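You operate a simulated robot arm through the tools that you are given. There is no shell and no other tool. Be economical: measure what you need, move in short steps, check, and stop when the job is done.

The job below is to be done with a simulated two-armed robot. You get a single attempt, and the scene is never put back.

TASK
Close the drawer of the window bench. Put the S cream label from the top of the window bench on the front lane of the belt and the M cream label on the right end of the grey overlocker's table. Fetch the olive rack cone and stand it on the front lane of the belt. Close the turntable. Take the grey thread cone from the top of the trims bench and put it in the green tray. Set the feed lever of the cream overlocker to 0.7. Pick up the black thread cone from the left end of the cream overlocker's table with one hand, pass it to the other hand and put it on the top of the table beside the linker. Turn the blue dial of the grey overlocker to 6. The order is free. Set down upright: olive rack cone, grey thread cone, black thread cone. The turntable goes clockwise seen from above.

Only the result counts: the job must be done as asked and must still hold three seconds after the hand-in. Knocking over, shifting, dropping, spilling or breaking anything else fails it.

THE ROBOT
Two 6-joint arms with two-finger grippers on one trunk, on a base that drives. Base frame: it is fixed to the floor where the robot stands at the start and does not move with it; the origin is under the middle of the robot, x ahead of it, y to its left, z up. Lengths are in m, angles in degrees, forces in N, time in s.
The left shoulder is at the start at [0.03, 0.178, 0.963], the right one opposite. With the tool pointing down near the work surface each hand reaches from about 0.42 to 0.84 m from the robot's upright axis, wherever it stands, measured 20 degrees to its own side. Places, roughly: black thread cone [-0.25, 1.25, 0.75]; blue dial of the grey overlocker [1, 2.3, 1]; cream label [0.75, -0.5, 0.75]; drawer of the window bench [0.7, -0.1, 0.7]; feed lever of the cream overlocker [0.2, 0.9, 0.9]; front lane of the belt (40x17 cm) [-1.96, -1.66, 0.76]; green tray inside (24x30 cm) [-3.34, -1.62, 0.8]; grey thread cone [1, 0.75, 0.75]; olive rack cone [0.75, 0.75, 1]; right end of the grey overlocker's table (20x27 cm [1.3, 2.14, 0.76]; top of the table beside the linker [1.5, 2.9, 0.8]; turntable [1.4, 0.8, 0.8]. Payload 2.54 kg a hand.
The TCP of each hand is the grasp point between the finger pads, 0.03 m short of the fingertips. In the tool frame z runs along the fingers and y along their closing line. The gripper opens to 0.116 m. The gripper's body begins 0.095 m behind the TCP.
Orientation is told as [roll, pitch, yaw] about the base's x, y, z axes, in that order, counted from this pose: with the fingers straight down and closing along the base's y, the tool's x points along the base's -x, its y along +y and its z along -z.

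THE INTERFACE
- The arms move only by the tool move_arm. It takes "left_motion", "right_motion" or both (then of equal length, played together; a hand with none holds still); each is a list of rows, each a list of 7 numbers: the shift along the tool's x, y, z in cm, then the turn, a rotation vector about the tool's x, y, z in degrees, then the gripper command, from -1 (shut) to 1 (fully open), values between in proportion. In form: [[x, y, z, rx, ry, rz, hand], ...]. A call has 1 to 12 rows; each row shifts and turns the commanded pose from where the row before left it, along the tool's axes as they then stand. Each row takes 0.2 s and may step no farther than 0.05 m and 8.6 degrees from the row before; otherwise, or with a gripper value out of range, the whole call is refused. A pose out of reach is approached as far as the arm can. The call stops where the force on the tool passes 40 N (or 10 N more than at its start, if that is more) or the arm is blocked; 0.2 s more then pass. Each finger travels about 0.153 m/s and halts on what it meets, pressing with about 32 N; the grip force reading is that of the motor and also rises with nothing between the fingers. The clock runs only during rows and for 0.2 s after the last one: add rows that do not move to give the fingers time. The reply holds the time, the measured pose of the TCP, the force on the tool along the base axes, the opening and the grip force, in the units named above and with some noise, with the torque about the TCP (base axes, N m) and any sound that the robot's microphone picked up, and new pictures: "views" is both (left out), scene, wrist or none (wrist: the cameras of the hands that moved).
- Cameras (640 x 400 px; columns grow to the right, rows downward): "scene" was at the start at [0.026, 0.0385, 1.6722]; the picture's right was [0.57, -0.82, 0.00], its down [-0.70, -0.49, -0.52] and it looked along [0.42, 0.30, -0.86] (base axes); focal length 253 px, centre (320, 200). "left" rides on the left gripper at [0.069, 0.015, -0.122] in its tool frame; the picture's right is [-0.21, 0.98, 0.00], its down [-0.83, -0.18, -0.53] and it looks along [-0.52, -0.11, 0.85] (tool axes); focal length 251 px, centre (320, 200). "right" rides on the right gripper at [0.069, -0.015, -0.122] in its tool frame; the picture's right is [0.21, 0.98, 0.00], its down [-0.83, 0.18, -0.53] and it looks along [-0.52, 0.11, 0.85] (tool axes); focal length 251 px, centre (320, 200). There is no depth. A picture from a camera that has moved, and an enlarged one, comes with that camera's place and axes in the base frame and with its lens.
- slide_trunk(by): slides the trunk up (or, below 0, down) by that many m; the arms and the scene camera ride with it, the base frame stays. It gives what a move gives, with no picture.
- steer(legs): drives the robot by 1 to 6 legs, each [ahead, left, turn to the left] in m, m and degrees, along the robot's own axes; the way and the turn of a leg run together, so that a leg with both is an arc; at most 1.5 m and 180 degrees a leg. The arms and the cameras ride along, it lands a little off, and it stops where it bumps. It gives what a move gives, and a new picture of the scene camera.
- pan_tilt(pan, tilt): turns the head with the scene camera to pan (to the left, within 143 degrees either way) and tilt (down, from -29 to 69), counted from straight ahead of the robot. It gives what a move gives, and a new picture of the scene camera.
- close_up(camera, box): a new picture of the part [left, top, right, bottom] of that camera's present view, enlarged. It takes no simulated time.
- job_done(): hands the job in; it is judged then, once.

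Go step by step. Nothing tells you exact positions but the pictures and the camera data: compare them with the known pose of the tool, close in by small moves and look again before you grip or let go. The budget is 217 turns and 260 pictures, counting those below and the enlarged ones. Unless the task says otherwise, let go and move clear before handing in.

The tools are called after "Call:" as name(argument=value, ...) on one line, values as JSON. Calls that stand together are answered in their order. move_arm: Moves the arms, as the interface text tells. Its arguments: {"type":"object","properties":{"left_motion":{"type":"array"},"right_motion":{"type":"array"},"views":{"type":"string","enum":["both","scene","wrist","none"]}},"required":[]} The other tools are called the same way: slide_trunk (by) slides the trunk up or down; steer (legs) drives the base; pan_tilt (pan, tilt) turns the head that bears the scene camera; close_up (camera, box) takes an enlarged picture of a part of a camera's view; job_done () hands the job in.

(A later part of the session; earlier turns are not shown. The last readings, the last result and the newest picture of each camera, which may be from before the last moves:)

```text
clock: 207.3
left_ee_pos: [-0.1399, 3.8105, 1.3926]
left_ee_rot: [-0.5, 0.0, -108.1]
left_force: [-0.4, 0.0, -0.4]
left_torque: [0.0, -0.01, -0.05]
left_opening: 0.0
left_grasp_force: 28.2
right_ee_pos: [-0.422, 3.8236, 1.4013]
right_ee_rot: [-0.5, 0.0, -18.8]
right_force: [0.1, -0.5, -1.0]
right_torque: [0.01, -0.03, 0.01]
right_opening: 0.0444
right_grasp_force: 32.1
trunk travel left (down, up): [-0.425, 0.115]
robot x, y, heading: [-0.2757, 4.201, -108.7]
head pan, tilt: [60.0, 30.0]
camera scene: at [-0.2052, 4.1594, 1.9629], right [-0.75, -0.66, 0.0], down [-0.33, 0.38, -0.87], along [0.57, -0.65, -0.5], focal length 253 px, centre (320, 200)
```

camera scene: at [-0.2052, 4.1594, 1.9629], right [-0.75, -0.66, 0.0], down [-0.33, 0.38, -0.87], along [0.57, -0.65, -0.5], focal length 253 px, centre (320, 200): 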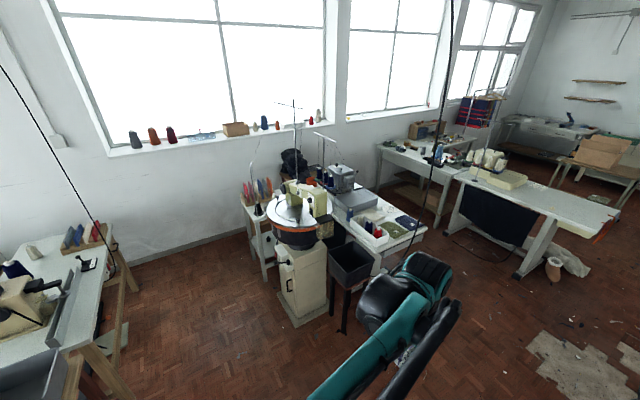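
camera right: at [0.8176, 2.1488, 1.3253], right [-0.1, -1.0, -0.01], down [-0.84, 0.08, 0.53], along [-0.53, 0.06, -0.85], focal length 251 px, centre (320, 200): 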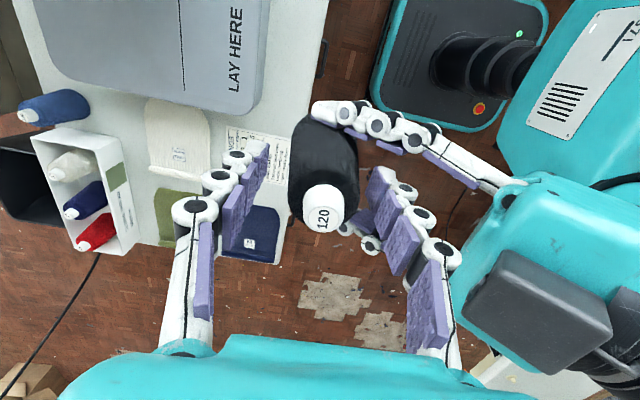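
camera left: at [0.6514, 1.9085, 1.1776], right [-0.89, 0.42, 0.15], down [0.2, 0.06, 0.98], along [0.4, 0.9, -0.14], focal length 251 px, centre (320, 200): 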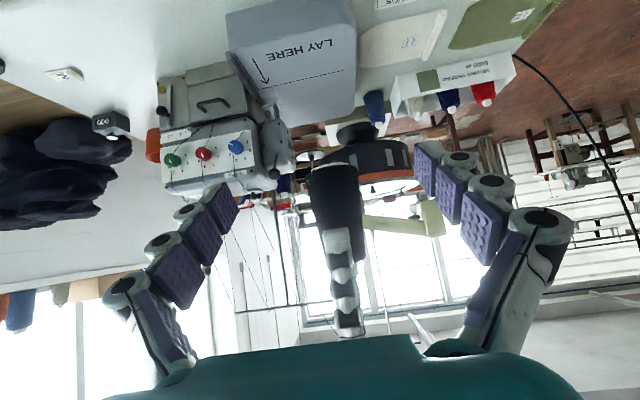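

Open floor behind the linker's side table. Sliding east (robot's left) to stand in front of it.

Call:
steer(legs=[[0.05, 1.5, 0], [0, 0.4, 0]])

Call:
pan_tilt(pan=0, tilt=55)

```text
refused: leg 1 is longer than a leg can be; nothing moved
```

```text
clock: 208.6
left_ee_pos: [-0.1391, 3.8105, 1.3938]
left_ee_rot: [-0.6, 0.0, -108.2]
left_force: [-0.1, 0.3, -0.5]
left_torque: [-0.03, 0.01, -0.03]
left_opening: 0.0
left_grasp_force: 28.4
right_ee_pos: [-0.4218, 3.8242, 1.4018]
right_ee_rot: [-0.5, 0.0, -18.8]
right_force: [-0.3, -0.4, -1.0]
right_torque: [0.02, -0.02, -0.03]
right_opening: 0.0445
right_grasp_force: 32.3
trunk travel left (down, up): [-0.425, 0.115]
robot x, y, heading: [-0.2741, 4.1973, -108.8]
head pan, tilt: [0.0, 55.0]
camera scene: at [-0.2879, 4.1592, 1.9269], right [-0.95, 0.32, 0.0], down [0.26, 0.78, -0.57], along [-0.18, -0.54, -0.82], focal length 253 px, centre (320, 200)
```

scene: 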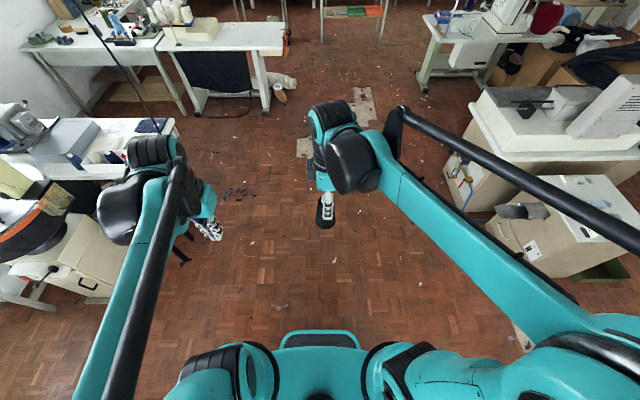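

Call:
steer(legs=[[0.05, 1.4, 0], [0, 0.5, 0]])

```text
clock: 218.0
left_ee_pos: [1.6101, 3.1255, 1.3929]
left_ee_rot: [-0.5, 0.0, -109.4]
left_force: [0.2, 0.6, 0.1]
left_torque: [0.01, -0.01, -0.01]
left_opening: 0.0
left_grasp_force: 28.9
right_ee_pos: [1.3274, 3.1464, 1.4024]
right_ee_rot: [-0.5, 0.0, -20.0]
right_force: [-0.2, -0.3, -1.6]
right_torque: [0.02, 0.04, 0.0]
right_opening: 0.0442
right_grasp_force: 32.0
trunk travel left (down, up): [-0.425, 0.115]
robot x, y, heading: [1.4853, 3.5191, -109.7]
head pan, tilt: [0.0, 55.0]
camera scene: at [1.4686, 3.478, 1.9269], right [-0.94, 0.34, 0.0], down [0.28, 0.77, -0.57], along [-0.2, -0.54, -0.82], focal length 253 px, centre (320, 200)
```

scene: 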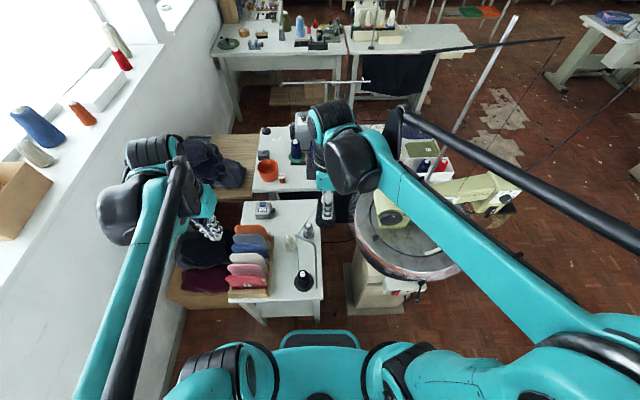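

Call:
close_up(camera="scene", box=[210, 180, 350, 330])

Call:
close_up(camera="right", box=[0, 0, 640, 400])

```text
2.67 times, centred on (280, 255) of scene
camera zoom: at [1.4686, 3.478, 1.9269], right [-0.94, 0.34, 0.0], down [0.28, 0.77, -0.57], along [-0.2, -0.54, -0.82], focal length 675 px, centre (427, 53)
```

zoom: 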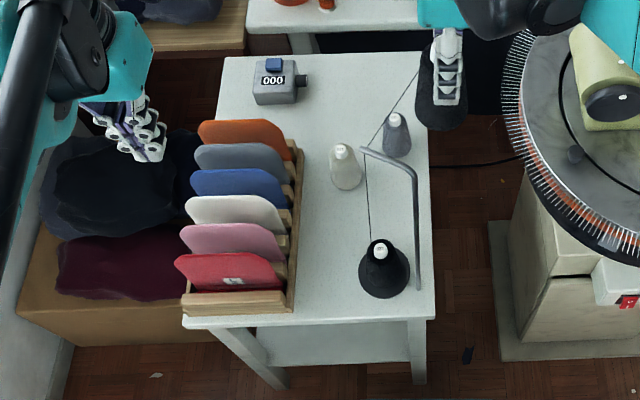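

```text
1.00 times, centred on (320, 200) of right (not enlarged: the box is as wide or as high as the picture)
camera zoom: at [1.2584, 3.158, 1.5251], right [0.13, 0.99, -0.01], down [0.84, -0.11, 0.53], along [0.53, -0.08, -0.85], focal length 251 px, centre (320, 200)
```

zoom: 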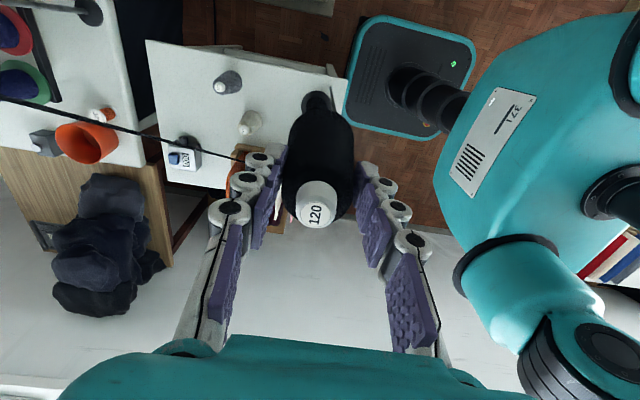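

The side table has a thread guide post over its black cone at the right; a clear spot lies left of it at about (1.49,3.04). I'll shift the robot further east so the right forearm stays away from that post.

Call:
steer(legs=[[-0.03, 0.27, 1.5]])

Call:
close_up(camera="right", box=[0, 0, 640, 400])

```text
clock: 220.0
left_ee_pos: [1.8795, 3.0685, 1.3931]
left_ee_rot: [-0.5, 0.0, -108.2]
left_force: [0.0, 1.2, 0.2]
left_torque: [-0.01, 0.02, -0.02]
left_opening: 0.0
left_grasp_force: 28.9
right_ee_pos: [1.598, 3.0813, 1.4018]
right_ee_rot: [-0.5, 0.1, -18.9]
right_force: [0.2, 0.0, -1.4]
right_torque: [-0.02, -0.02, 0.01]
right_opening: 0.0441
right_grasp_force: 32.0
trunk travel left (down, up): [-0.425, 0.115]
robot x, y, heading: [1.746, 3.458, -108.7]
head pan, tilt: [0.0, 55.0]
camera scene: at [1.7324, 3.416, 1.9269], right [-0.95, 0.32, 0.0], down [0.27, 0.78, -0.57], along [-0.19, -0.54, -0.82], focal length 253 px, centre (320, 200)
```

scene: 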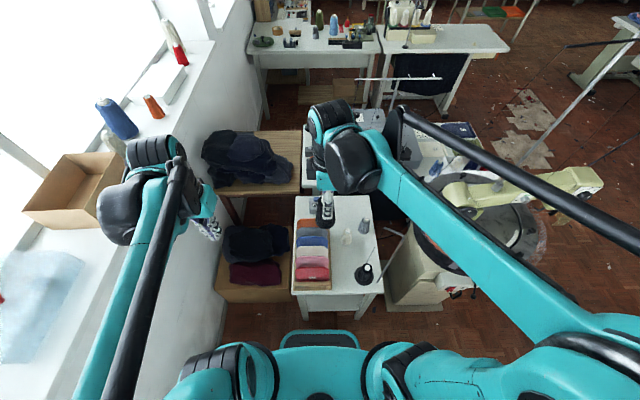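

```text
1.00 times, centred on (320, 200) of right (not enlarged: the box is as wide or as high as the picture)
camera zoom: at [1.5287, 3.0918, 1.5251], right [0.11, 0.99, -0.01], down [0.84, -0.09, 0.53], along [0.53, -0.07, -0.85], focal length 251 px, centre (320, 200)
```

zoom: 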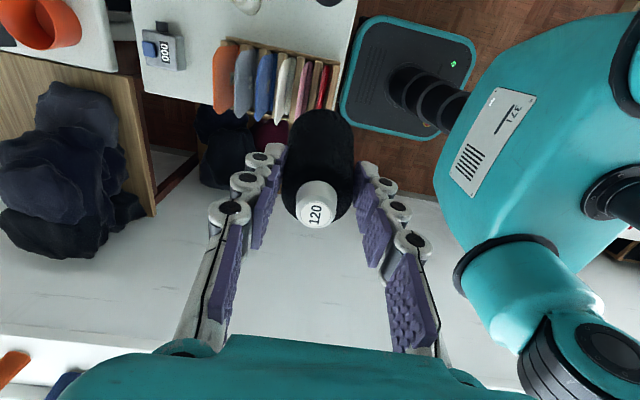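

Call:
move_arm(right_motion=[[3.9, -3, 0, 0, 0, 0, -1], [3.9, -3, 0, 0, 0, 0, -1], [0, -1.3, 0, 0, 0, 0, -1]], views="none")

Call:
slide_trunk(by=-0.18)

Call:
move_arm(right_motion=[[0, 0, 4, 0, 0, 0, -1], [0, 0, 4, 0, 0, 0, -1]], views="both")

```text
clock: 220.8
left_ee_pos: [1.8811, 3.0671, 1.392]
left_ee_rot: [-0.5, 0.0, -108.2]
left_force: [0.2, -1.4, -0.5]
left_torque: [-0.01, 0.0, 0.0]
left_opening: 0.0001
left_grasp_force: 28.8
right_ee_pos: [1.5026, 3.036, 1.4029]
right_ee_rot: [-0.5, 0.0, -18.7]
right_force: [0.6, 0.0, -1.9]
right_torque: [-0.01, 0.07, 0.0]
right_opening: 0.0442
right_grasp_force: 32.2
trunk travel left (down, up): [-0.425, 0.115]
robot x, y, heading: [1.746, 3.4535, -108.8]
head pan, tilt: [0.0, 55.0]
```

```text
clock: 222.8
left_ee_pos: [1.8805, 3.0674, 1.2139]
left_ee_rot: [-0.5, 0.0, -108.2]
left_force: [0.7, -0.1, 0.9]
left_torque: [0.03, 0.04, -0.02]
left_opening: 0.0003
left_grasp_force: 28.3
right_ee_pos: [1.5028, 3.0377, 1.2236]
right_ee_rot: [-0.6, 0.0, -18.8]
right_force: [-0.3, 0.4, -0.5]
right_torque: [0.0, -0.01, 0.03]
right_opening: 0.0441
right_grasp_force: 32.2
trunk travel left (down, up): [-0.245, 0.295]
robot x, y, heading: [1.7475, 3.4569, -108.8]
head pan, tilt: [0.0, 55.0]
```

```text
clock: 223.4
left_ee_pos: [1.8824, 3.0665, 1.213]
left_ee_rot: [-0.5, -0.1, -108.1]
left_force: [0.7, -0.5, 0.3]
left_torque: [-0.04, 0.0, -0.01]
left_opening: 0.0
left_grasp_force: 28.6
right_ee_pos: [1.5033, 3.0346, 1.1424]
right_ee_rot: [-0.5, 0.0, -18.9]
right_force: [-0.8, 0.1, -0.7]
right_torque: [-0.04, -0.02, -0.01]
right_opening: 0.0441
right_grasp_force: 32.1
trunk travel left (down, up): [-0.245, 0.295]
robot x, y, heading: [1.7515, 3.458, -108.7]
head pan, tilt: [0.0, 55.0]
camera scene: at [1.7331, 3.4149, 1.7468], right [-0.95, 0.32, 0.0], down [0.26, 0.78, -0.57], along [-0.19, -0.54, -0.82], focal length 253 px, centre (320, 200)
camera right: at [1.4331, 3.0462, 1.2656], right [0.11, 0.99, -0.01], down [0.84, -0.09, 0.53], along [0.53, -0.07, -0.85], focal length 251 px, centre (320, 200)
```

scene: 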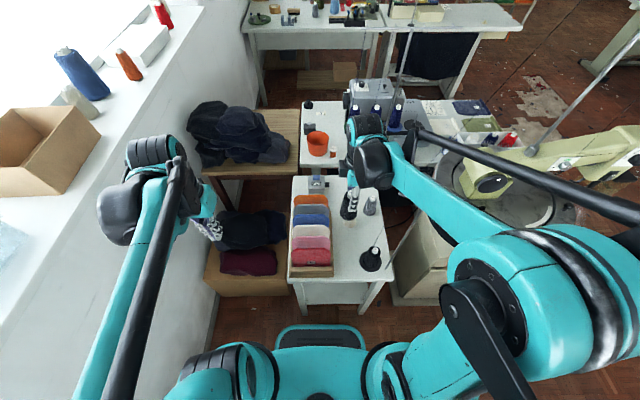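
right: 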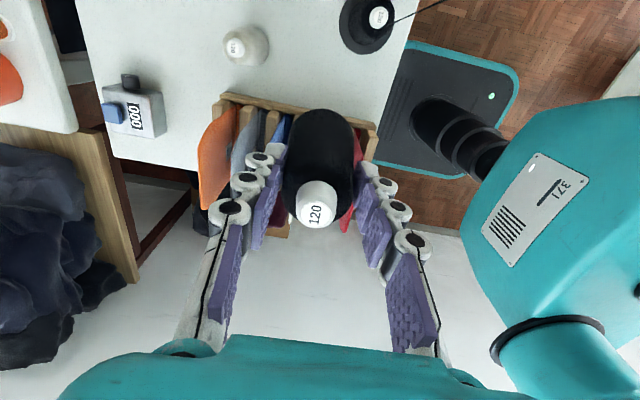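

The right elbow link may come near the thread guide as I lower. I'll zoom in to check where the guide really is.

Call:
close_up(camera="scene", box=[280, 150, 480, 290])

Call:
close_up(camera="left", box=[0, 0, 640, 400])

```text
2.86 times, centred on (380, 220) of scene
camera zoom: at [1.7331, 3.4149, 1.7468], right [-0.95, 0.32, 0.0], down [0.26, 0.78, -0.57], along [-0.19, -0.54, -0.82], focal length 723 px, centre (149, 143)
```

zoom: 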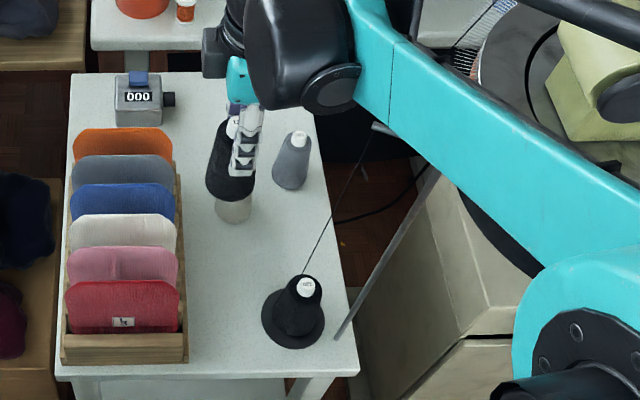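

```text
1.00 times, centred on (320, 200) of left (not enlarged: the box is as wide or as high as the picture)
camera zoom: at [1.9191, 3.1278, 1.3348], right [0.86, -0.51, -0.01], down [-0.43, -0.73, 0.54], along [-0.28, -0.46, -0.84], focal length 251 px, centre (320, 200)
```

zoom: 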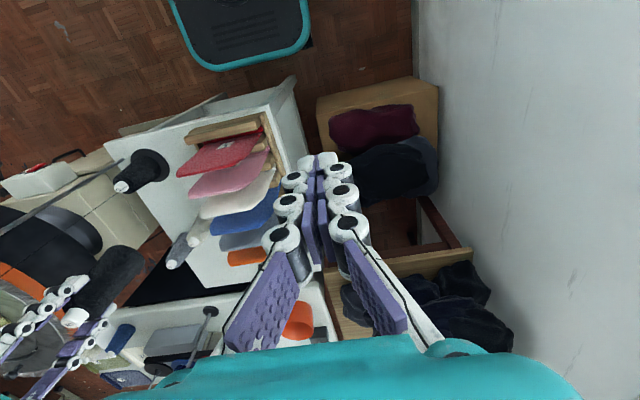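

The guide tip is at (1.41,3.12,1.22), right where the elbow link would come down. I'll go back up, tuck the left arm, and shift to a pose further east and back so the link clears it.

Call:
slide_trunk(by=0.15)

Call:
move_arm(left_motion=[[0, -4, 0, 0, 0, 0, -1], [0, -4, 0, 0, 0, 0, -1], [0, -4, 0, 0, 0, 0, -1], [-3, -1, 0, 0, 0, 0, -1]], views="none")

Call:
steer(legs=[[-0.072, 0.182, -6.3]])

```text
clock: 225.1
left_ee_pos: [1.881, 3.0678, 1.3623]
left_ee_rot: [-0.5, 0.1, -108.2]
left_force: [-0.7, 0.9, 0.7]
left_torque: [-0.03, 0.04, 0.0]
left_opening: 0.0
left_grasp_force: 28.3
right_ee_pos: [1.5025, 3.0362, 1.2936]
right_ee_rot: [-0.5, 0.1, -18.8]
right_force: [0.0, 0.1, -0.8]
right_torque: [-0.02, 0.0, 0.02]
right_opening: 0.0442
right_grasp_force: 31.9
trunk travel left (down, up): [-0.395, 0.145]
robot x, y, heading: [1.7486, 3.4612, -109.2]
head pan, tilt: [0.0, 55.0]
```

```text
clock: 226.1
left_ee_pos: [1.7464, 3.0763, 1.3654]
left_ee_rot: [-0.4, 0.2, -108.3]
left_force: [0.0, -0.4, -0.2]
left_torque: [0.07, -0.01, -0.01]
left_opening: 0.0
left_grasp_force: 29.2
right_ee_pos: [1.5007, 3.0329, 1.2919]
right_ee_rot: [-0.3, 0.0, -18.9]
right_force: [-0.1, -1.1, -2.5]
right_torque: [0.04, -0.02, -0.01]
right_opening: 0.0443
right_grasp_force: 32.3
trunk travel left (down, up): [-0.395, 0.145]
robot x, y, heading: [1.7497, 3.4564, -109.0]
head pan, tilt: [0.0, 55.0]
```

```text
clock: 227.7
left_ee_pos: [1.9, 3.0803, 1.3662]
left_ee_rot: [-0.5, 0.0, -114.7]
left_force: [0.0, -0.3, 0.2]
left_torque: [0.0, 0.01, 0.03]
left_opening: 0.0
left_grasp_force: 28.4
right_ee_pos: [1.6515, 3.0645, 1.2931]
right_ee_rot: [-0.5, -0.1, -25.3]
right_force: [1.2, 0.4, -1.1]
right_torque: [-0.01, 0.03, 0.03]
right_opening: 0.0439
right_grasp_force: 31.6
trunk travel left (down, up): [-0.395, 0.145]
robot x, y, heading: [1.9384, 3.4556, -115.5]
head pan, tilt: [0.0, 55.0]
camera scene: at [1.9227, 3.4152, 1.8968], right [-0.9, 0.43, 0.0], down [0.35, 0.74, -0.57], along [-0.25, -0.52, -0.82], focal length 253 px, centre (320, 200)
```

scene: 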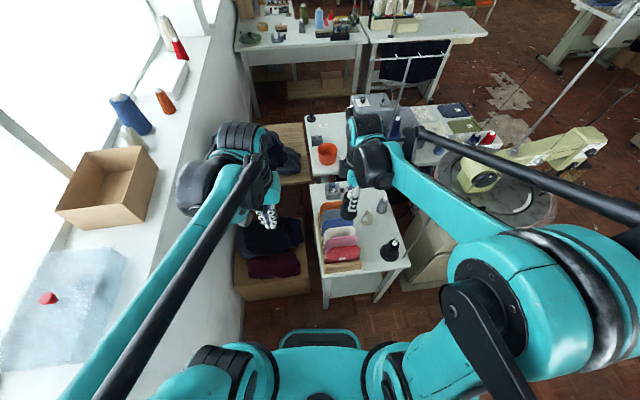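

Call:
move_arm(right_motion=[[3.05, -2.23, 0, 0, 0, 0, -1], [3.05, -2.23, 0, 0, 0, 0, -1], [3.05, -2.23, 0, 0, 0, 0, -1], [3.05, -2.23, 0, 0, 0, 0, -1]], views="both")

```text
clock: 228.7
left_ee_pos: [1.8972, 3.0787, 1.365]
left_ee_rot: [-0.3, -0.1, -114.7]
left_force: [-0.2, 0.5, -0.1]
left_torque: [0.02, -0.02, 0.0]
left_opening: 0.0001
left_grasp_force: 28.8
right_ee_pos: [1.499, 3.0321, 1.2916]
right_ee_rot: [-0.5, -0.1, -25.3]
right_force: [0.1, 0.0, -1.3]
right_torque: [0.03, -0.03, 0.04]
right_opening: 0.0443
right_grasp_force: 31.3
trunk travel left (down, up): [-0.395, 0.145]
robot x, y, heading: [1.9413, 3.4547, -115.1]
head pan, tilt: [0.0, 55.0]
camera scene: at [1.9193, 3.414, 1.8968], right [-0.9, 0.43, 0.0], down [0.35, 0.74, -0.57], along [-0.24, -0.52, -0.82], focal length 253 px, centre (320, 200)
camera right: at [1.4315, 3.0517, 1.4156], right [0.22, 0.97, -0.01], down [0.83, -0.18, 0.53], along [0.52, -0.13, -0.85], focal length 251 px, centre (320, 200)
```

scene: 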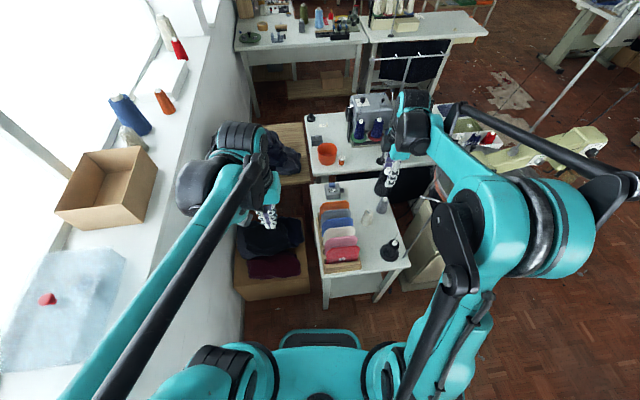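
right: 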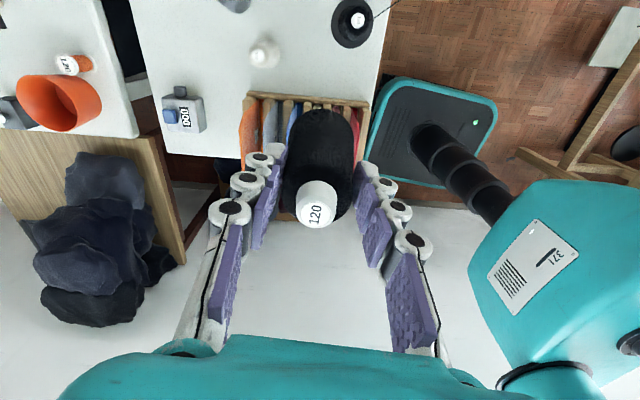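

The link now runs nearly straight north, ~7 cm from the guide tip. I'll nudge 1 cm east and lower with the trunk so the arm's shape doesn't change.

Call:
move_arm(right_motion=[[-0.9, 0, 0, 0, 0, 0, -1]], views="none")

Call:
slide_trunk(by=-0.2)

Call:
close_up(camera="scene", box=[290, 130, 530, 300])

Call:
close_up(camera="right", box=[0, 0, 640, 400])

```text
clock: 229.1
left_ee_pos: [1.8999, 3.0793, 1.3647]
left_ee_rot: [-0.5, 0.0, -114.7]
left_force: [-0.2, -0.4, -0.3]
left_torque: [0.03, -0.04, -0.01]
left_opening: 0.0
left_grasp_force: 28.8
right_ee_pos: [1.5096, 3.0299, 1.2917]
right_ee_rot: [-0.5, 0.0, -25.2]
right_force: [0.0, -0.3, -0.6]
right_torque: [0.01, -0.01, 0.0]
right_opening: 0.044
right_grasp_force: 31.5
trunk travel left (down, up): [-0.395, 0.145]
robot x, y, heading: [1.9436, 3.454, -115.3]
head pan, tilt: [0.0, 55.0]
```

```text
clock: 231.2
left_ee_pos: [1.9003, 3.0802, 1.1652]
left_ee_rot: [-0.5, -0.1, -114.6]
left_force: [1.2, 0.4, -0.4]
left_torque: [0.0, 0.01, 0.02]
left_opening: 0.0
left_grasp_force: 28.6
right_ee_pos: [1.511, 3.0302, 1.0936]
right_ee_rot: [-0.5, 0.0, -25.3]
right_force: [0.4, -0.1, -0.5]
right_torque: [-0.02, -0.02, 0.03]
right_opening: 0.0441
right_grasp_force: 32.0
trunk travel left (down, up): [-0.195, 0.345]
robot x, y, heading: [1.9441, 3.453, -115.4]
head pan, tilt: [0.0, 55.0]
```

```text
2.35 times, centred on (410, 215) of scene
camera zoom: at [1.9227, 3.4155, 1.697], right [-0.9, 0.43, 0.0], down [0.35, 0.74, -0.57], along [-0.24, -0.52, -0.82], focal length 595 px, centre (108, 165)
```

zoom: 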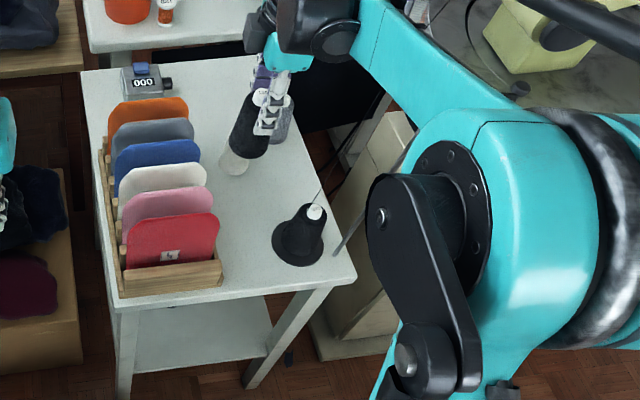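

```text
1.00 times, centred on (320, 200) of right (not enlarged: the box is as wide or as high as the picture)
camera zoom: at [1.443, 3.0494, 1.2166], right [0.22, 0.97, -0.01], down [0.83, -0.18, 0.53], along [0.52, -0.13, -0.85], focal length 251 px, centre (320, 200)
```

zoom: 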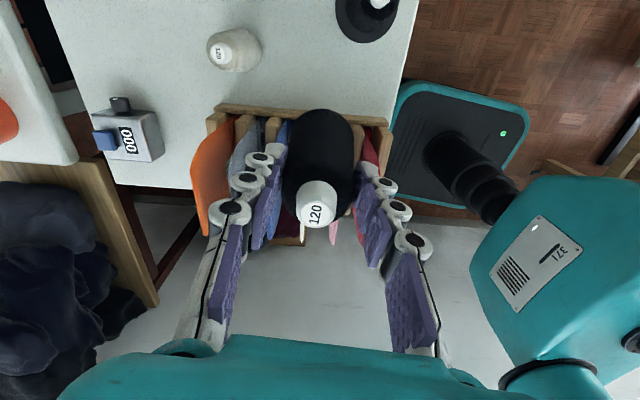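

The rack edge is only ~2 cm east of the landing point, so I'll shift 1.7 cm back west, then lower by trunk.

Call:
move_arm(right_motion=[[1.7, 0, 0, 0, 0, 0, -1]], views="none")

Call:
slide_trunk(by=-0.15)

Call:
close_up(camera="scene", box=[290, 130, 530, 300])

Call:
close_up(camera="right", box=[0, 0, 640, 400])

```text
clock: 231.7
left_ee_pos: [1.8993, 3.0777, 1.165]
left_ee_rot: [-0.5, 0.0, -114.7]
left_force: [0.6, 1.2, -0.6]
left_torque: [-0.02, -0.02, 0.0]
left_opening: 0.0
left_grasp_force: 29.0
right_ee_pos: [1.494, 3.0381, 1.0929]
right_ee_rot: [-0.5, -0.1, -25.4]
right_force: [-0.9, 0.7, -1.3]
right_torque: [-0.02, 0.0, 0.0]
right_opening: 0.0443
right_grasp_force: 32.2
trunk travel left (down, up): [-0.195, 0.345]
robot x, y, heading: [1.9437, 3.4564, -115.5]
head pan, tilt: [0.0, 55.0]
```

```text
clock: 233.4
left_ee_pos: [1.9002, 3.0789, 1.0159]
left_ee_rot: [-0.5, 0.0, -114.7]
left_force: [-0.2, -0.5, 0.0]
left_torque: [0.01, 0.0, 0.0]
left_opening: 0.0002
left_grasp_force: 28.1
right_ee_pos: [1.495, 3.0367, 0.9436]
right_ee_rot: [-0.6, 0.1, -25.3]
right_force: [0.5, 0.8, -0.5]
right_torque: [-0.02, 0.04, 0.0]
right_opening: 0.0442
right_grasp_force: 32.2
trunk travel left (down, up): [-0.045, 0.495]
robot x, y, heading: [1.9383, 3.4564, -115.4]
head pan, tilt: [0.0, 55.0]
```

```text
2.35 times, centred on (410, 215) of scene
camera zoom: at [1.9227, 3.4155, 1.547], right [-0.9, 0.43, 0.0], down [0.35, 0.74, -0.57], along [-0.24, -0.52, -0.82], focal length 595 px, centre (108, 165)
```

zoom: 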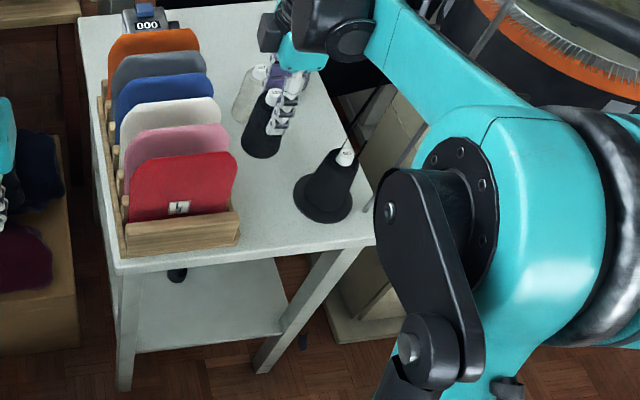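

```text
1.00 times, centred on (320, 200) of right (not enlarged: the box is as wide or as high as the picture)
camera zoom: at [1.4271, 3.0564, 1.0664], right [0.22, 0.97, -0.01], down [0.83, -0.18, 0.53], along [0.52, -0.13, -0.85], focal length 251 px, centre (320, 200)
```

zoom: 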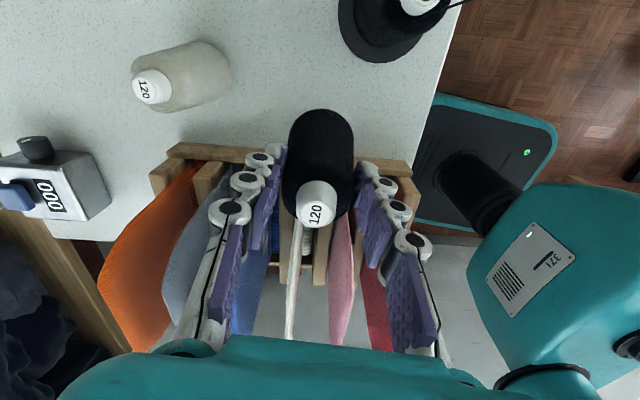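

Call:
slide_trunk(by=-0.035)

Call:
move_arm(right_motion=[[0, 0, 0.5, 0, 0, 0, -1], [0, 0, 0.5, 0, 0, 0, -1], [0, 0, 0.3, 0, 0, 0, -1]], views="wrist")

```text
clock: 234.2
left_ee_pos: [1.9003, 3.0798, 0.9819]
left_ee_rot: [-0.5, 0.1, -114.6]
left_force: [0.4, -0.5, -0.2]
left_torque: [-0.05, 0.0, 0.0]
left_opening: 0.0001
left_grasp_force: 28.3
right_ee_pos: [1.4946, 3.037, 0.9091]
right_ee_rot: [-0.5, 0.0, -25.3]
right_force: [0.1, 0.8, -1.6]
right_torque: [-0.01, 0.01, -0.01]
right_opening: 0.044
right_grasp_force: 31.5
trunk travel left (down, up): [-0.01, 0.53]
robot x, y, heading: [1.9418, 3.4559, -115.2]
head pan, tilt: [0.0, 55.0]
```

```text
clock: 235.0
left_ee_pos: [1.8992, 3.079, 0.9805]
left_ee_rot: [-0.6, 0.0, -114.7]
left_force: [0.0, 0.0, 0.3]
left_torque: [0.0, 0.02, -0.01]
left_opening: 0.0001
left_grasp_force: 28.7
right_ee_pos: [1.4945, 3.0374, 0.8955]
right_ee_rot: [-0.5, -0.1, -25.4]
right_force: [0.1, -0.8, -1.3]
right_torque: [-0.02, 0.04, 0.0]
right_opening: 0.0443
right_grasp_force: 32.1
trunk travel left (down, up): [-0.01, 0.53]
robot x, y, heading: [1.9399, 3.4548, -115.2]
head pan, tilt: [0.0, 55.0]
camera right: at [1.4273, 3.0564, 1.0179], right [0.22, 0.97, -0.01], down [0.83, -0.18, 0.53], along [0.52, -0.13, -0.85], focal length 251 px, centre (320, 200)
```

right: 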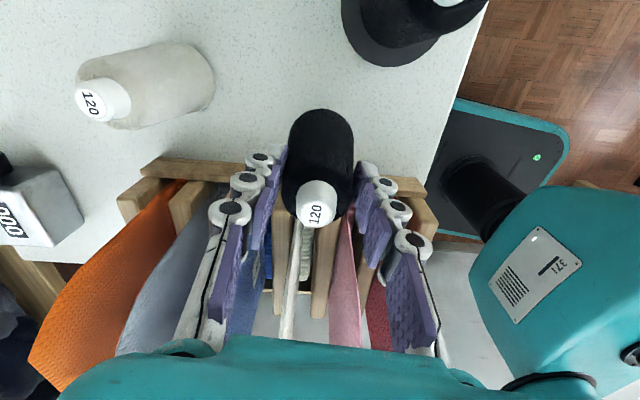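

Call:
move_arm(right_motion=[[0, 0, 0.25, 0, 0, 0, -1], [0, 0, 0.25, 0, 0, 0, -1], [0, 0, 0, 0, 0, 0, -1]], views="none")

```text
clock: 235.8
left_ee_pos: [1.9001, 3.0794, 0.9808]
left_ee_rot: [-0.5, 0.1, -114.7]
left_force: [-0.1, 0.7, 0.1]
left_torque: [0.02, 0.01, 0.0]
left_opening: 0.0
left_grasp_force: 28.2
right_ee_pos: [1.4941, 3.0369, 0.8907]
right_ee_rot: [-0.5, 0.0, -25.3]
right_force: [-0.3, -0.3, -0.8]
right_torque: [0.02, 0.01, 0.02]
right_opening: 0.044
right_grasp_force: 32.0
trunk travel left (down, up): [-0.01, 0.53]
robot x, y, heading: [1.9411, 3.452, -115.2]
head pan, tilt: [0.0, 55.0]
```

Call:
move_arm(right_motion=[[0, 0, 0.25, 0, 0, 0, -1], [0, 0, 0.25, 0, 0, 0, -1], [0, 0, 0, 0, 0, 0, -1]], views="none")

```text
clock: 236.6
left_ee_pos: [1.9013, 3.0793, 0.981]
left_ee_rot: [-0.5, 0.0, -114.7]
left_force: [-0.3, 0.6, 0.1]
left_torque: [-0.01, 0.0, -0.01]
left_opening: 0.0
left_grasp_force: 28.3
right_ee_pos: [1.4944, 3.0374, 0.8847]
right_ee_rot: [-0.5, -0.1, -25.3]
right_force: [0.5, -0.7, -2.6]
right_torque: [0.01, 0.03, 0.0]
right_opening: 0.0439
right_grasp_force: 32.1
trunk travel left (down, up): [-0.01, 0.53]
robot x, y, heading: [1.9397, 3.4525, -115.3]
head pan, tilt: [0.0, 55.0]
```

Call:
move_arm(right_motion=[[0, 0, 0.25, 0, 0, 0, -1], [0, 0, 0.25, 0, 0, 0, -1], [0, 0, 0.25, 0, 0, 0, -1], [0, 0, 0.25, 0, 0, 0, -1], [0, 0, 0, 0, 0, 0, -1]], views="wrist")

```text
clock: 237.8
left_ee_pos: [1.9007, 3.0795, 0.9814]
left_ee_rot: [-0.4, -0.1, -114.7]
left_force: [0.3, 0.1, -0.1]
left_torque: [-0.03, -0.05, 0.01]
left_opening: 0.0002
left_grasp_force: 28.5
right_ee_pos: [1.4955, 3.0372, 0.8751]
right_ee_rot: [-0.6, 0.1, -25.3]
right_force: [-0.4, 0.7, -1.0]
right_torque: [-0.01, 0.01, -0.02]
right_opening: 0.0438
right_grasp_force: 32.1
trunk travel left (down, up): [-0.01, 0.53]
robot x, y, heading: [1.9428, 3.4544, -115.1]
head pan, tilt: [0.0, 55.0]
camera right: at [1.4276, 3.0558, 0.998], right [0.22, 0.97, -0.01], down [0.83, -0.18, 0.53], along [0.52, -0.13, -0.85], focal length 251 px, centre (320, 200)
```

right: 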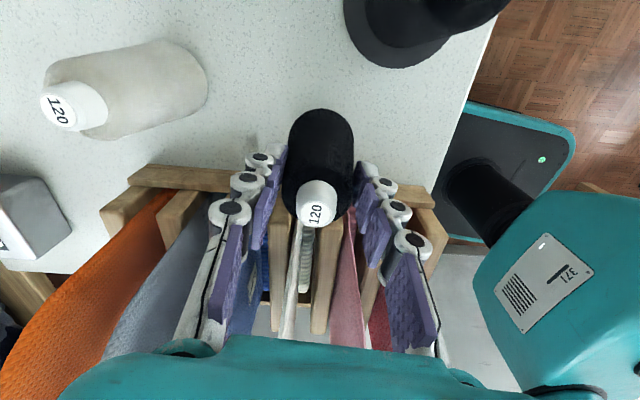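

No contact yet; triangulating the rack edge says this table is nearer z≈0.77. Continuing down slowly.

Call:
move_arm(right_motion=[[0, 0, 0.25, 0, 0, 0, -1], [0, 0, 0.25, 0, 0, 0, -1], [0, 0, 0.25, 0, 0, 0, -1], [0, 0, 0.25, 0, 0, 0, -1], [0, 0, 0, 0, 0, 0, -1]], views="none")

```text
clock: 239.0
left_ee_pos: [1.8991, 3.0791, 0.9816]
left_ee_rot: [-0.6, 0.0, -114.7]
left_force: [-0.6, -0.1, 0.0]
left_torque: [-0.01, 0.0, -0.02]
left_opening: 0.0
left_grasp_force: 28.2
right_ee_pos: [1.495, 3.0367, 0.8648]
right_ee_rot: [-0.5, 0.0, -25.4]
right_force: [0.4, -0.6, -1.2]
right_torque: [0.01, 0.01, 0.02]
right_opening: 0.044
right_grasp_force: 31.8
trunk travel left (down, up): [-0.01, 0.53]
robot x, y, heading: [1.9422, 3.4562, -115.4]
head pan, tilt: [0.0, 55.0]
```

Call:
move_arm(right_motion=[[0, 0, 0.2, 0, 0, 0, -1], [0, 0, 0.2, 0, 0, 0, -1], [0, 0, 0.2, 0, 0, 0, -1], [0, 0, 0.2, 0, 0, 0, -1], [0, 0, 0.2, 0, 0, 0, -1], [0, 0, 0, 0, 0, 0, -1]], views="wrist")

Call:
close_up(camera="scene", box=[330, 100, 450, 180])

```text
clock: 240.4
left_ee_pos: [1.9002, 3.0796, 0.9822]
left_ee_rot: [-0.5, -0.2, -114.7]
left_force: [0.1, 0.7, 1.0]
left_torque: [-0.02, -0.02, -0.02]
left_opening: 0.0001
left_grasp_force: 28.8
right_ee_pos: [1.4958, 3.0366, 0.8556]
right_ee_rot: [-0.6, 0.0, -25.3]
right_force: [-2.3, -0.9, 21.2]
right_torque: [-0.53, 0.14, -0.04]
right_opening: 0.0439
right_grasp_force: 31.8
trunk travel left (down, up): [-0.01, 0.53]
robot x, y, heading: [1.937, 3.4546, -115.6]
head pan, tilt: [0.0, 55.0]
camera right: at [1.4271, 3.0563, 0.9797], right [0.22, 0.97, -0.01], down [0.83, -0.18, 0.53], along [0.52, -0.13, -0.85], focal length 251 px, centre (320, 200)
```

right: 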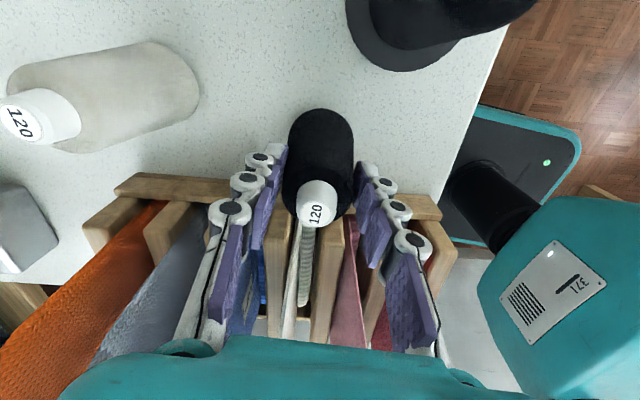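

```text
5.00 times, centred on (390, 140) of scene
camera zoom: at [1.924, 3.4169, 1.5122], right [-0.9, 0.43, 0.0], down [0.35, 0.74, -0.57], along [-0.25, -0.52, -0.82], focal length 1265 px, centre (-30, 500)
```

zoom: 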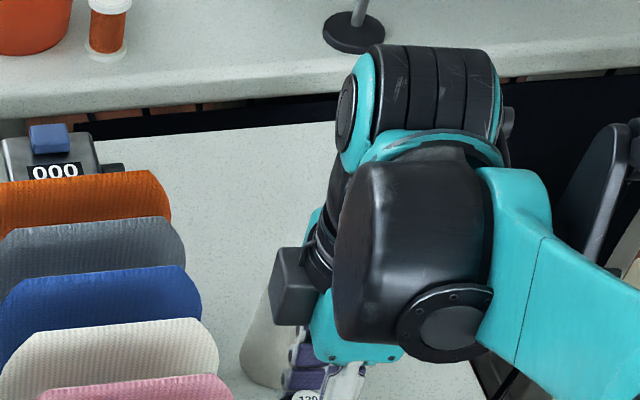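

Touchdown (Fz ≈21 N). I'll ease off, open gently and check.

Call:
move_arm(right_motion=[[0, 0, -0.1, 0, 0, 0, -1], [0, 0, 0, 0, 0, 0, -0.2], [0, 0, 0, 0, 0, 0, -0.1], [0, 0, 0, 0, 0, 0, 0.05], [0, 0, 0, 0, 0, 0, 0.15], [0, 0, 0, 0, 0, 0, 0.15]], views="wrist")

```text
clock: 241.8
left_ee_pos: [1.8994, 3.0795, 0.9801]
left_ee_rot: [-0.5, 0.0, -114.6]
left_force: [-0.1, 1.8, -0.5]
left_torque: [-0.01, 0.01, -0.03]
left_opening: 0.0002
left_grasp_force: 28.9
right_ee_pos: [1.4945, 3.0367, 0.856]
right_ee_rot: [-0.5, 0.0, -25.3]
right_force: [-0.2, 0.2, -0.2]
right_torque: [-0.01, -0.03, -0.03]
right_opening: 0.0668
right_grasp_force: 0.1
trunk travel left (down, up): [-0.01, 0.53]
robot x, y, heading: [1.9436, 3.4559, -115.5]
head pan, tilt: [0.0, 55.0]
camera right: at [1.4268, 3.0558, 0.9791], right [0.22, 0.97, -0.01], down [0.83, -0.18, 0.53], along [0.52, -0.13, -0.85], focal length 251 px, centre (320, 200)
```

right: 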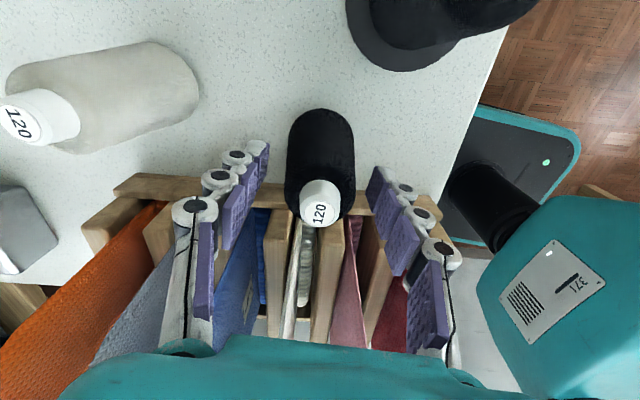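

Cone stands free. Lifting straight up with the trunk.

Call:
slide_trunk(by=0.4)

Call:
close_up(camera="right", box=[0, 0, 640, 400])

```text
clock: 245.6
left_ee_pos: [1.8994, 3.0789, 1.3805]
left_ee_rot: [-0.5, 0.0, -114.8]
left_force: [0.4, 0.3, -0.7]
left_torque: [0.01, 0.0, -0.01]
left_opening: 0.0
left_grasp_force: 29.2
right_ee_pos: [1.4956, 3.0366, 1.2552]
right_ee_rot: [-0.6, 0.0, -25.2]
right_force: [0.9, 0.3, -0.5]
right_torque: [0.01, -0.02, -0.02]
right_opening: 0.0669
right_grasp_force: 0.0
trunk travel left (down, up): [-0.41, 0.13]
robot x, y, heading: [1.9397, 3.4547, -115.3]
head pan, tilt: [0.0, 55.0]
```

```text
1.00 times, centred on (320, 200) of right (not enlarged: the box is as wide or as high as the picture)
camera zoom: at [1.4268, 3.0558, 1.379], right [0.22, 0.97, -0.01], down [0.83, -0.18, 0.53], along [0.52, -0.13, -0.85], focal length 251 px, centre (320, 200)
```

zoom: 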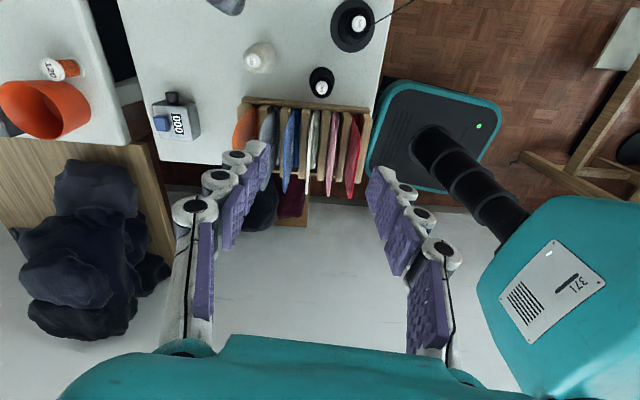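

Black cone stands on the side table. Next: turntable and grey cone from the aisle. I'll tuck the right hand, back out west, come down and slide east along the aisle facing the trims bench.

Call:
move_arm(right_motion=[[0, 4, -4, 0, 0, 0, 0.15], [0, 4.5, 0, 0, 0, 0, 0.15], [0, 4.5, 0, 0, 0, 0, 0.15], [0, 2, 0, 0, 0, 0, 0.15]], views="none")

Call:
steer(legs=[[0, 0, 6.6], [0, -1.2, 0], [0, -1.2, 0], [1.0, 0, 0], [1.0, 0, 0]])

```text
refused: row 1 steps farther than a row can; nothing moved
```

```text
clock: 267.4
left_ee_pos: [-0.9879, 1.9977, 1.3815]
left_ee_rot: [-0.4, 0.0, -109.0]
left_force: [-0.8, 0.2, -0.2]
left_torque: [-0.01, -0.02, -0.01]
left_opening: 0.0002
left_grasp_force: 28.4
right_ee_pos: [-1.3867, 1.9149, 1.2559]
right_ee_rot: [-0.5, 0.0, -19.6]
right_force: [-0.3, 0.0, -0.7]
right_torque: [0.01, -0.02, 0.0]
right_opening: 0.0668
right_grasp_force: 0.1
trunk travel left (down, up): [-0.41, 0.13]
robot x, y, heading: [-0.9881, 2.376, -109.7]
head pan, tilt: [0.0, 55.0]
camera scene: at [-0.9996, 2.3336, 1.9119], right [-0.94, 0.34, 0.0], down [0.27, 0.77, -0.57], along [-0.19, -0.54, -0.82], focal length 253 px, centre (320, 200)
```

scene: 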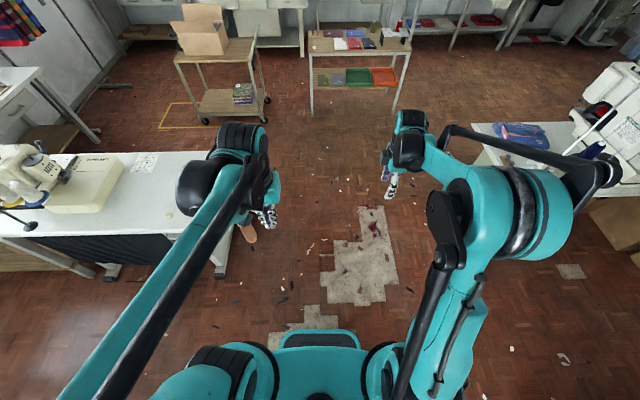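

The tuck was refused, but the drive arrived without a bump. I'll tuck now, then slide east along the aisle.

Call:
move_arm(right_motion=[[0, 0, -4.5, 0, 0, 0, 0.15], [0, 4.5, 0, 0, 0, 0, 0.15], [0, 4.5, 0, 0, 0, 0, 0.15], [0, 4.5, 0, 0, 0, 0, 0.15], [0, 2, 0, 0, 0, 0, 0.15]], views="none")

```text
clock: 268.6
left_ee_pos: [-0.9889, 1.9971, 1.3814]
left_ee_rot: [-0.6, 0.0, -108.9]
left_force: [0.2, 0.1, 0.0]
left_torque: [0.02, 0.0, -0.01]
left_opening: 0.0
left_grasp_force: 28.7
right_ee_pos: [-1.3366, 2.0634, 1.2993]
right_ee_rot: [-0.5, 0.0, -19.7]
right_force: [0.0, -0.9, 0.3]
right_torque: [-0.01, 0.01, 0.03]
right_opening: 0.0667
right_grasp_force: 0.2
trunk travel left (down, up): [-0.41, 0.13]
robot x, y, heading: [-0.9863, 2.3736, -109.3]
head pan, tilt: [0.0, 55.0]
```

Call:
steer(legs=[[0, 1.33, 0], [0, 1.33, 0.5]])

```text
clock: 281.5
left_ee_pos: [1.4886, 1.0814, 1.3803]
left_ee_rot: [-0.2, -0.2, -109.4]
left_force: [1.5, 0.8, 0.1]
left_torque: [0.02, -0.02, -0.01]
left_opening: 0.0
left_grasp_force: 28.5
right_ee_pos: [1.1424, 1.1496, 1.2988]
right_ee_rot: [-0.5, -0.1, -20.1]
right_force: [0.0, -0.5, -0.4]
right_torque: [-0.02, 0.02, 0.01]
right_opening: 0.0669
right_grasp_force: 0.1
trunk travel left (down, up): [-0.41, 0.13]
robot x, y, heading: [1.4955, 1.4563, -110.0]
head pan, tilt: [0.0, 55.0]
stopped in leg 2: the robot was blocked; the commanded pose is now the measured one
camera scene: at [1.4782, 1.4194, 1.9119], right [-0.94, 0.34, 0.0], down [0.28, 0.77, -0.57], along [-0.19, -0.54, -0.82], focal length 253 px, centre (320, 200)
```

scene: 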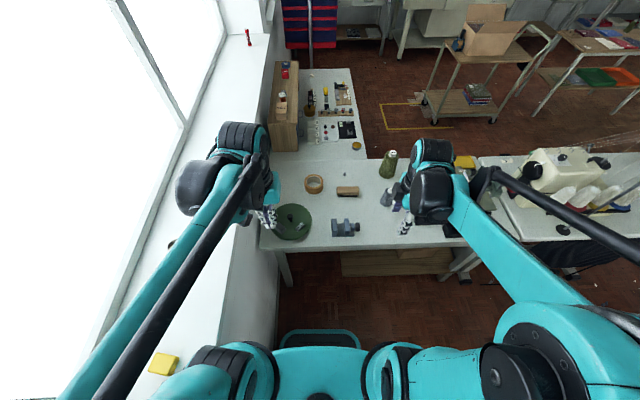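

Call:
steer(legs=[[0, -0.1, 0.8]])

Call:
close_up(camera="scene", box=[240, 165, 340, 245])

Call:
close_up(camera="left", box=[0, 0, 640, 400])

```text
clock: 282.6
left_ee_pos: [1.4, 1.1148, 1.3802]
left_ee_rot: [-0.6, -0.1, -108.6]
left_force: [-0.4, 0.1, -0.5]
left_torque: [-0.02, -0.06, -0.03]
left_opening: 0.0002
left_grasp_force: 28.1
right_ee_pos: [1.0554, 1.1772, 1.2992]
right_ee_rot: [-0.4, 0.1, -19.2]
right_force: [0.2, 0.6, -0.5]
right_torque: [-0.05, -0.02, 0.02]
right_opening: 0.0667
right_grasp_force: 0.0
trunk travel left (down, up): [-0.41, 0.13]
robot x, y, heading: [1.4039, 1.4917, -109.2]
head pan, tilt: [0.0, 55.0]
camera scene: at [1.3874, 1.452, 1.9119], right [-0.94, 0.33, 0.0], down [0.27, 0.77, -0.57], along [-0.19, -0.54, -0.82], focal length 253 px, centre (320, 200)
```

scene: 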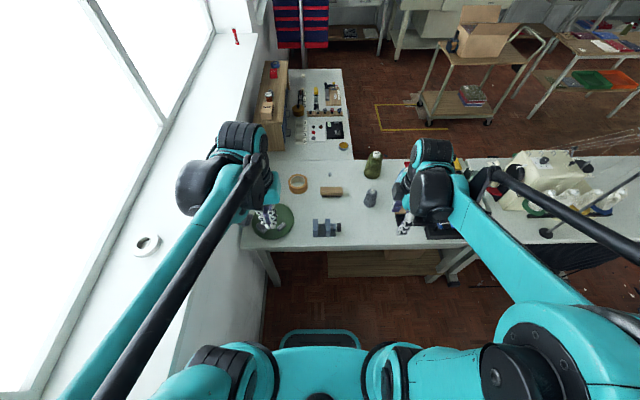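

```text
5.00 times, centred on (290, 205) of scene
camera zoom: at [1.3874, 1.452, 1.9119], right [-0.94, 0.33, 0.0], down [0.27, 0.77, -0.57], along [-0.19, -0.54, -0.82], focal length 1265 px, centre (470, 175)
```

zoom: 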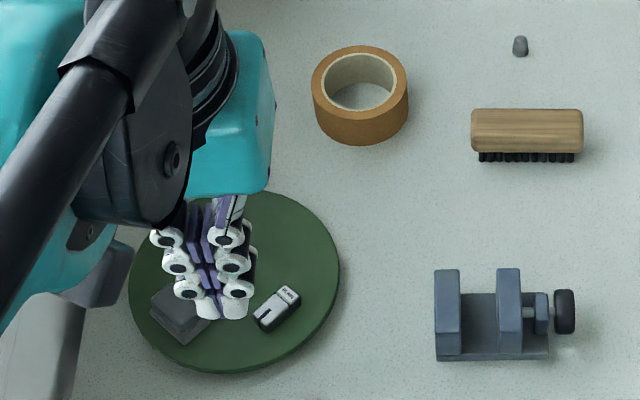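

```text
1.00 times, centred on (320, 200) of left (not enlarged: the box is as wide or as high as the picture)
camera zoom: at [1.4397, 1.1762, 1.5025], right [0.86, -0.51, -0.01], down [-0.43, -0.73, 0.54], along [-0.28, -0.46, -0.84], focal length 251 px, centre (320, 200)
```

zoom: 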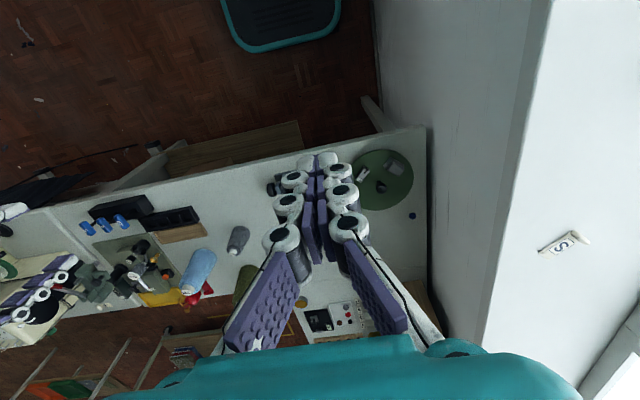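

Call:
close_up(camera="left", box=[340, 130, 440, 230])

```text
4.00 times, centred on (390, 180) of left
camera zoom: at [1.4397, 1.1762, 1.5025], right [0.86, -0.51, -0.01], down [-0.43, -0.73, 0.54], along [-0.28, -0.46, -0.84], focal length 1006 px, centre (40, 280)
```

zoom: 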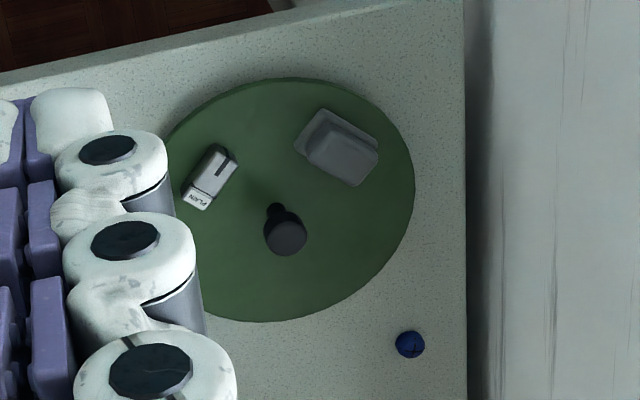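

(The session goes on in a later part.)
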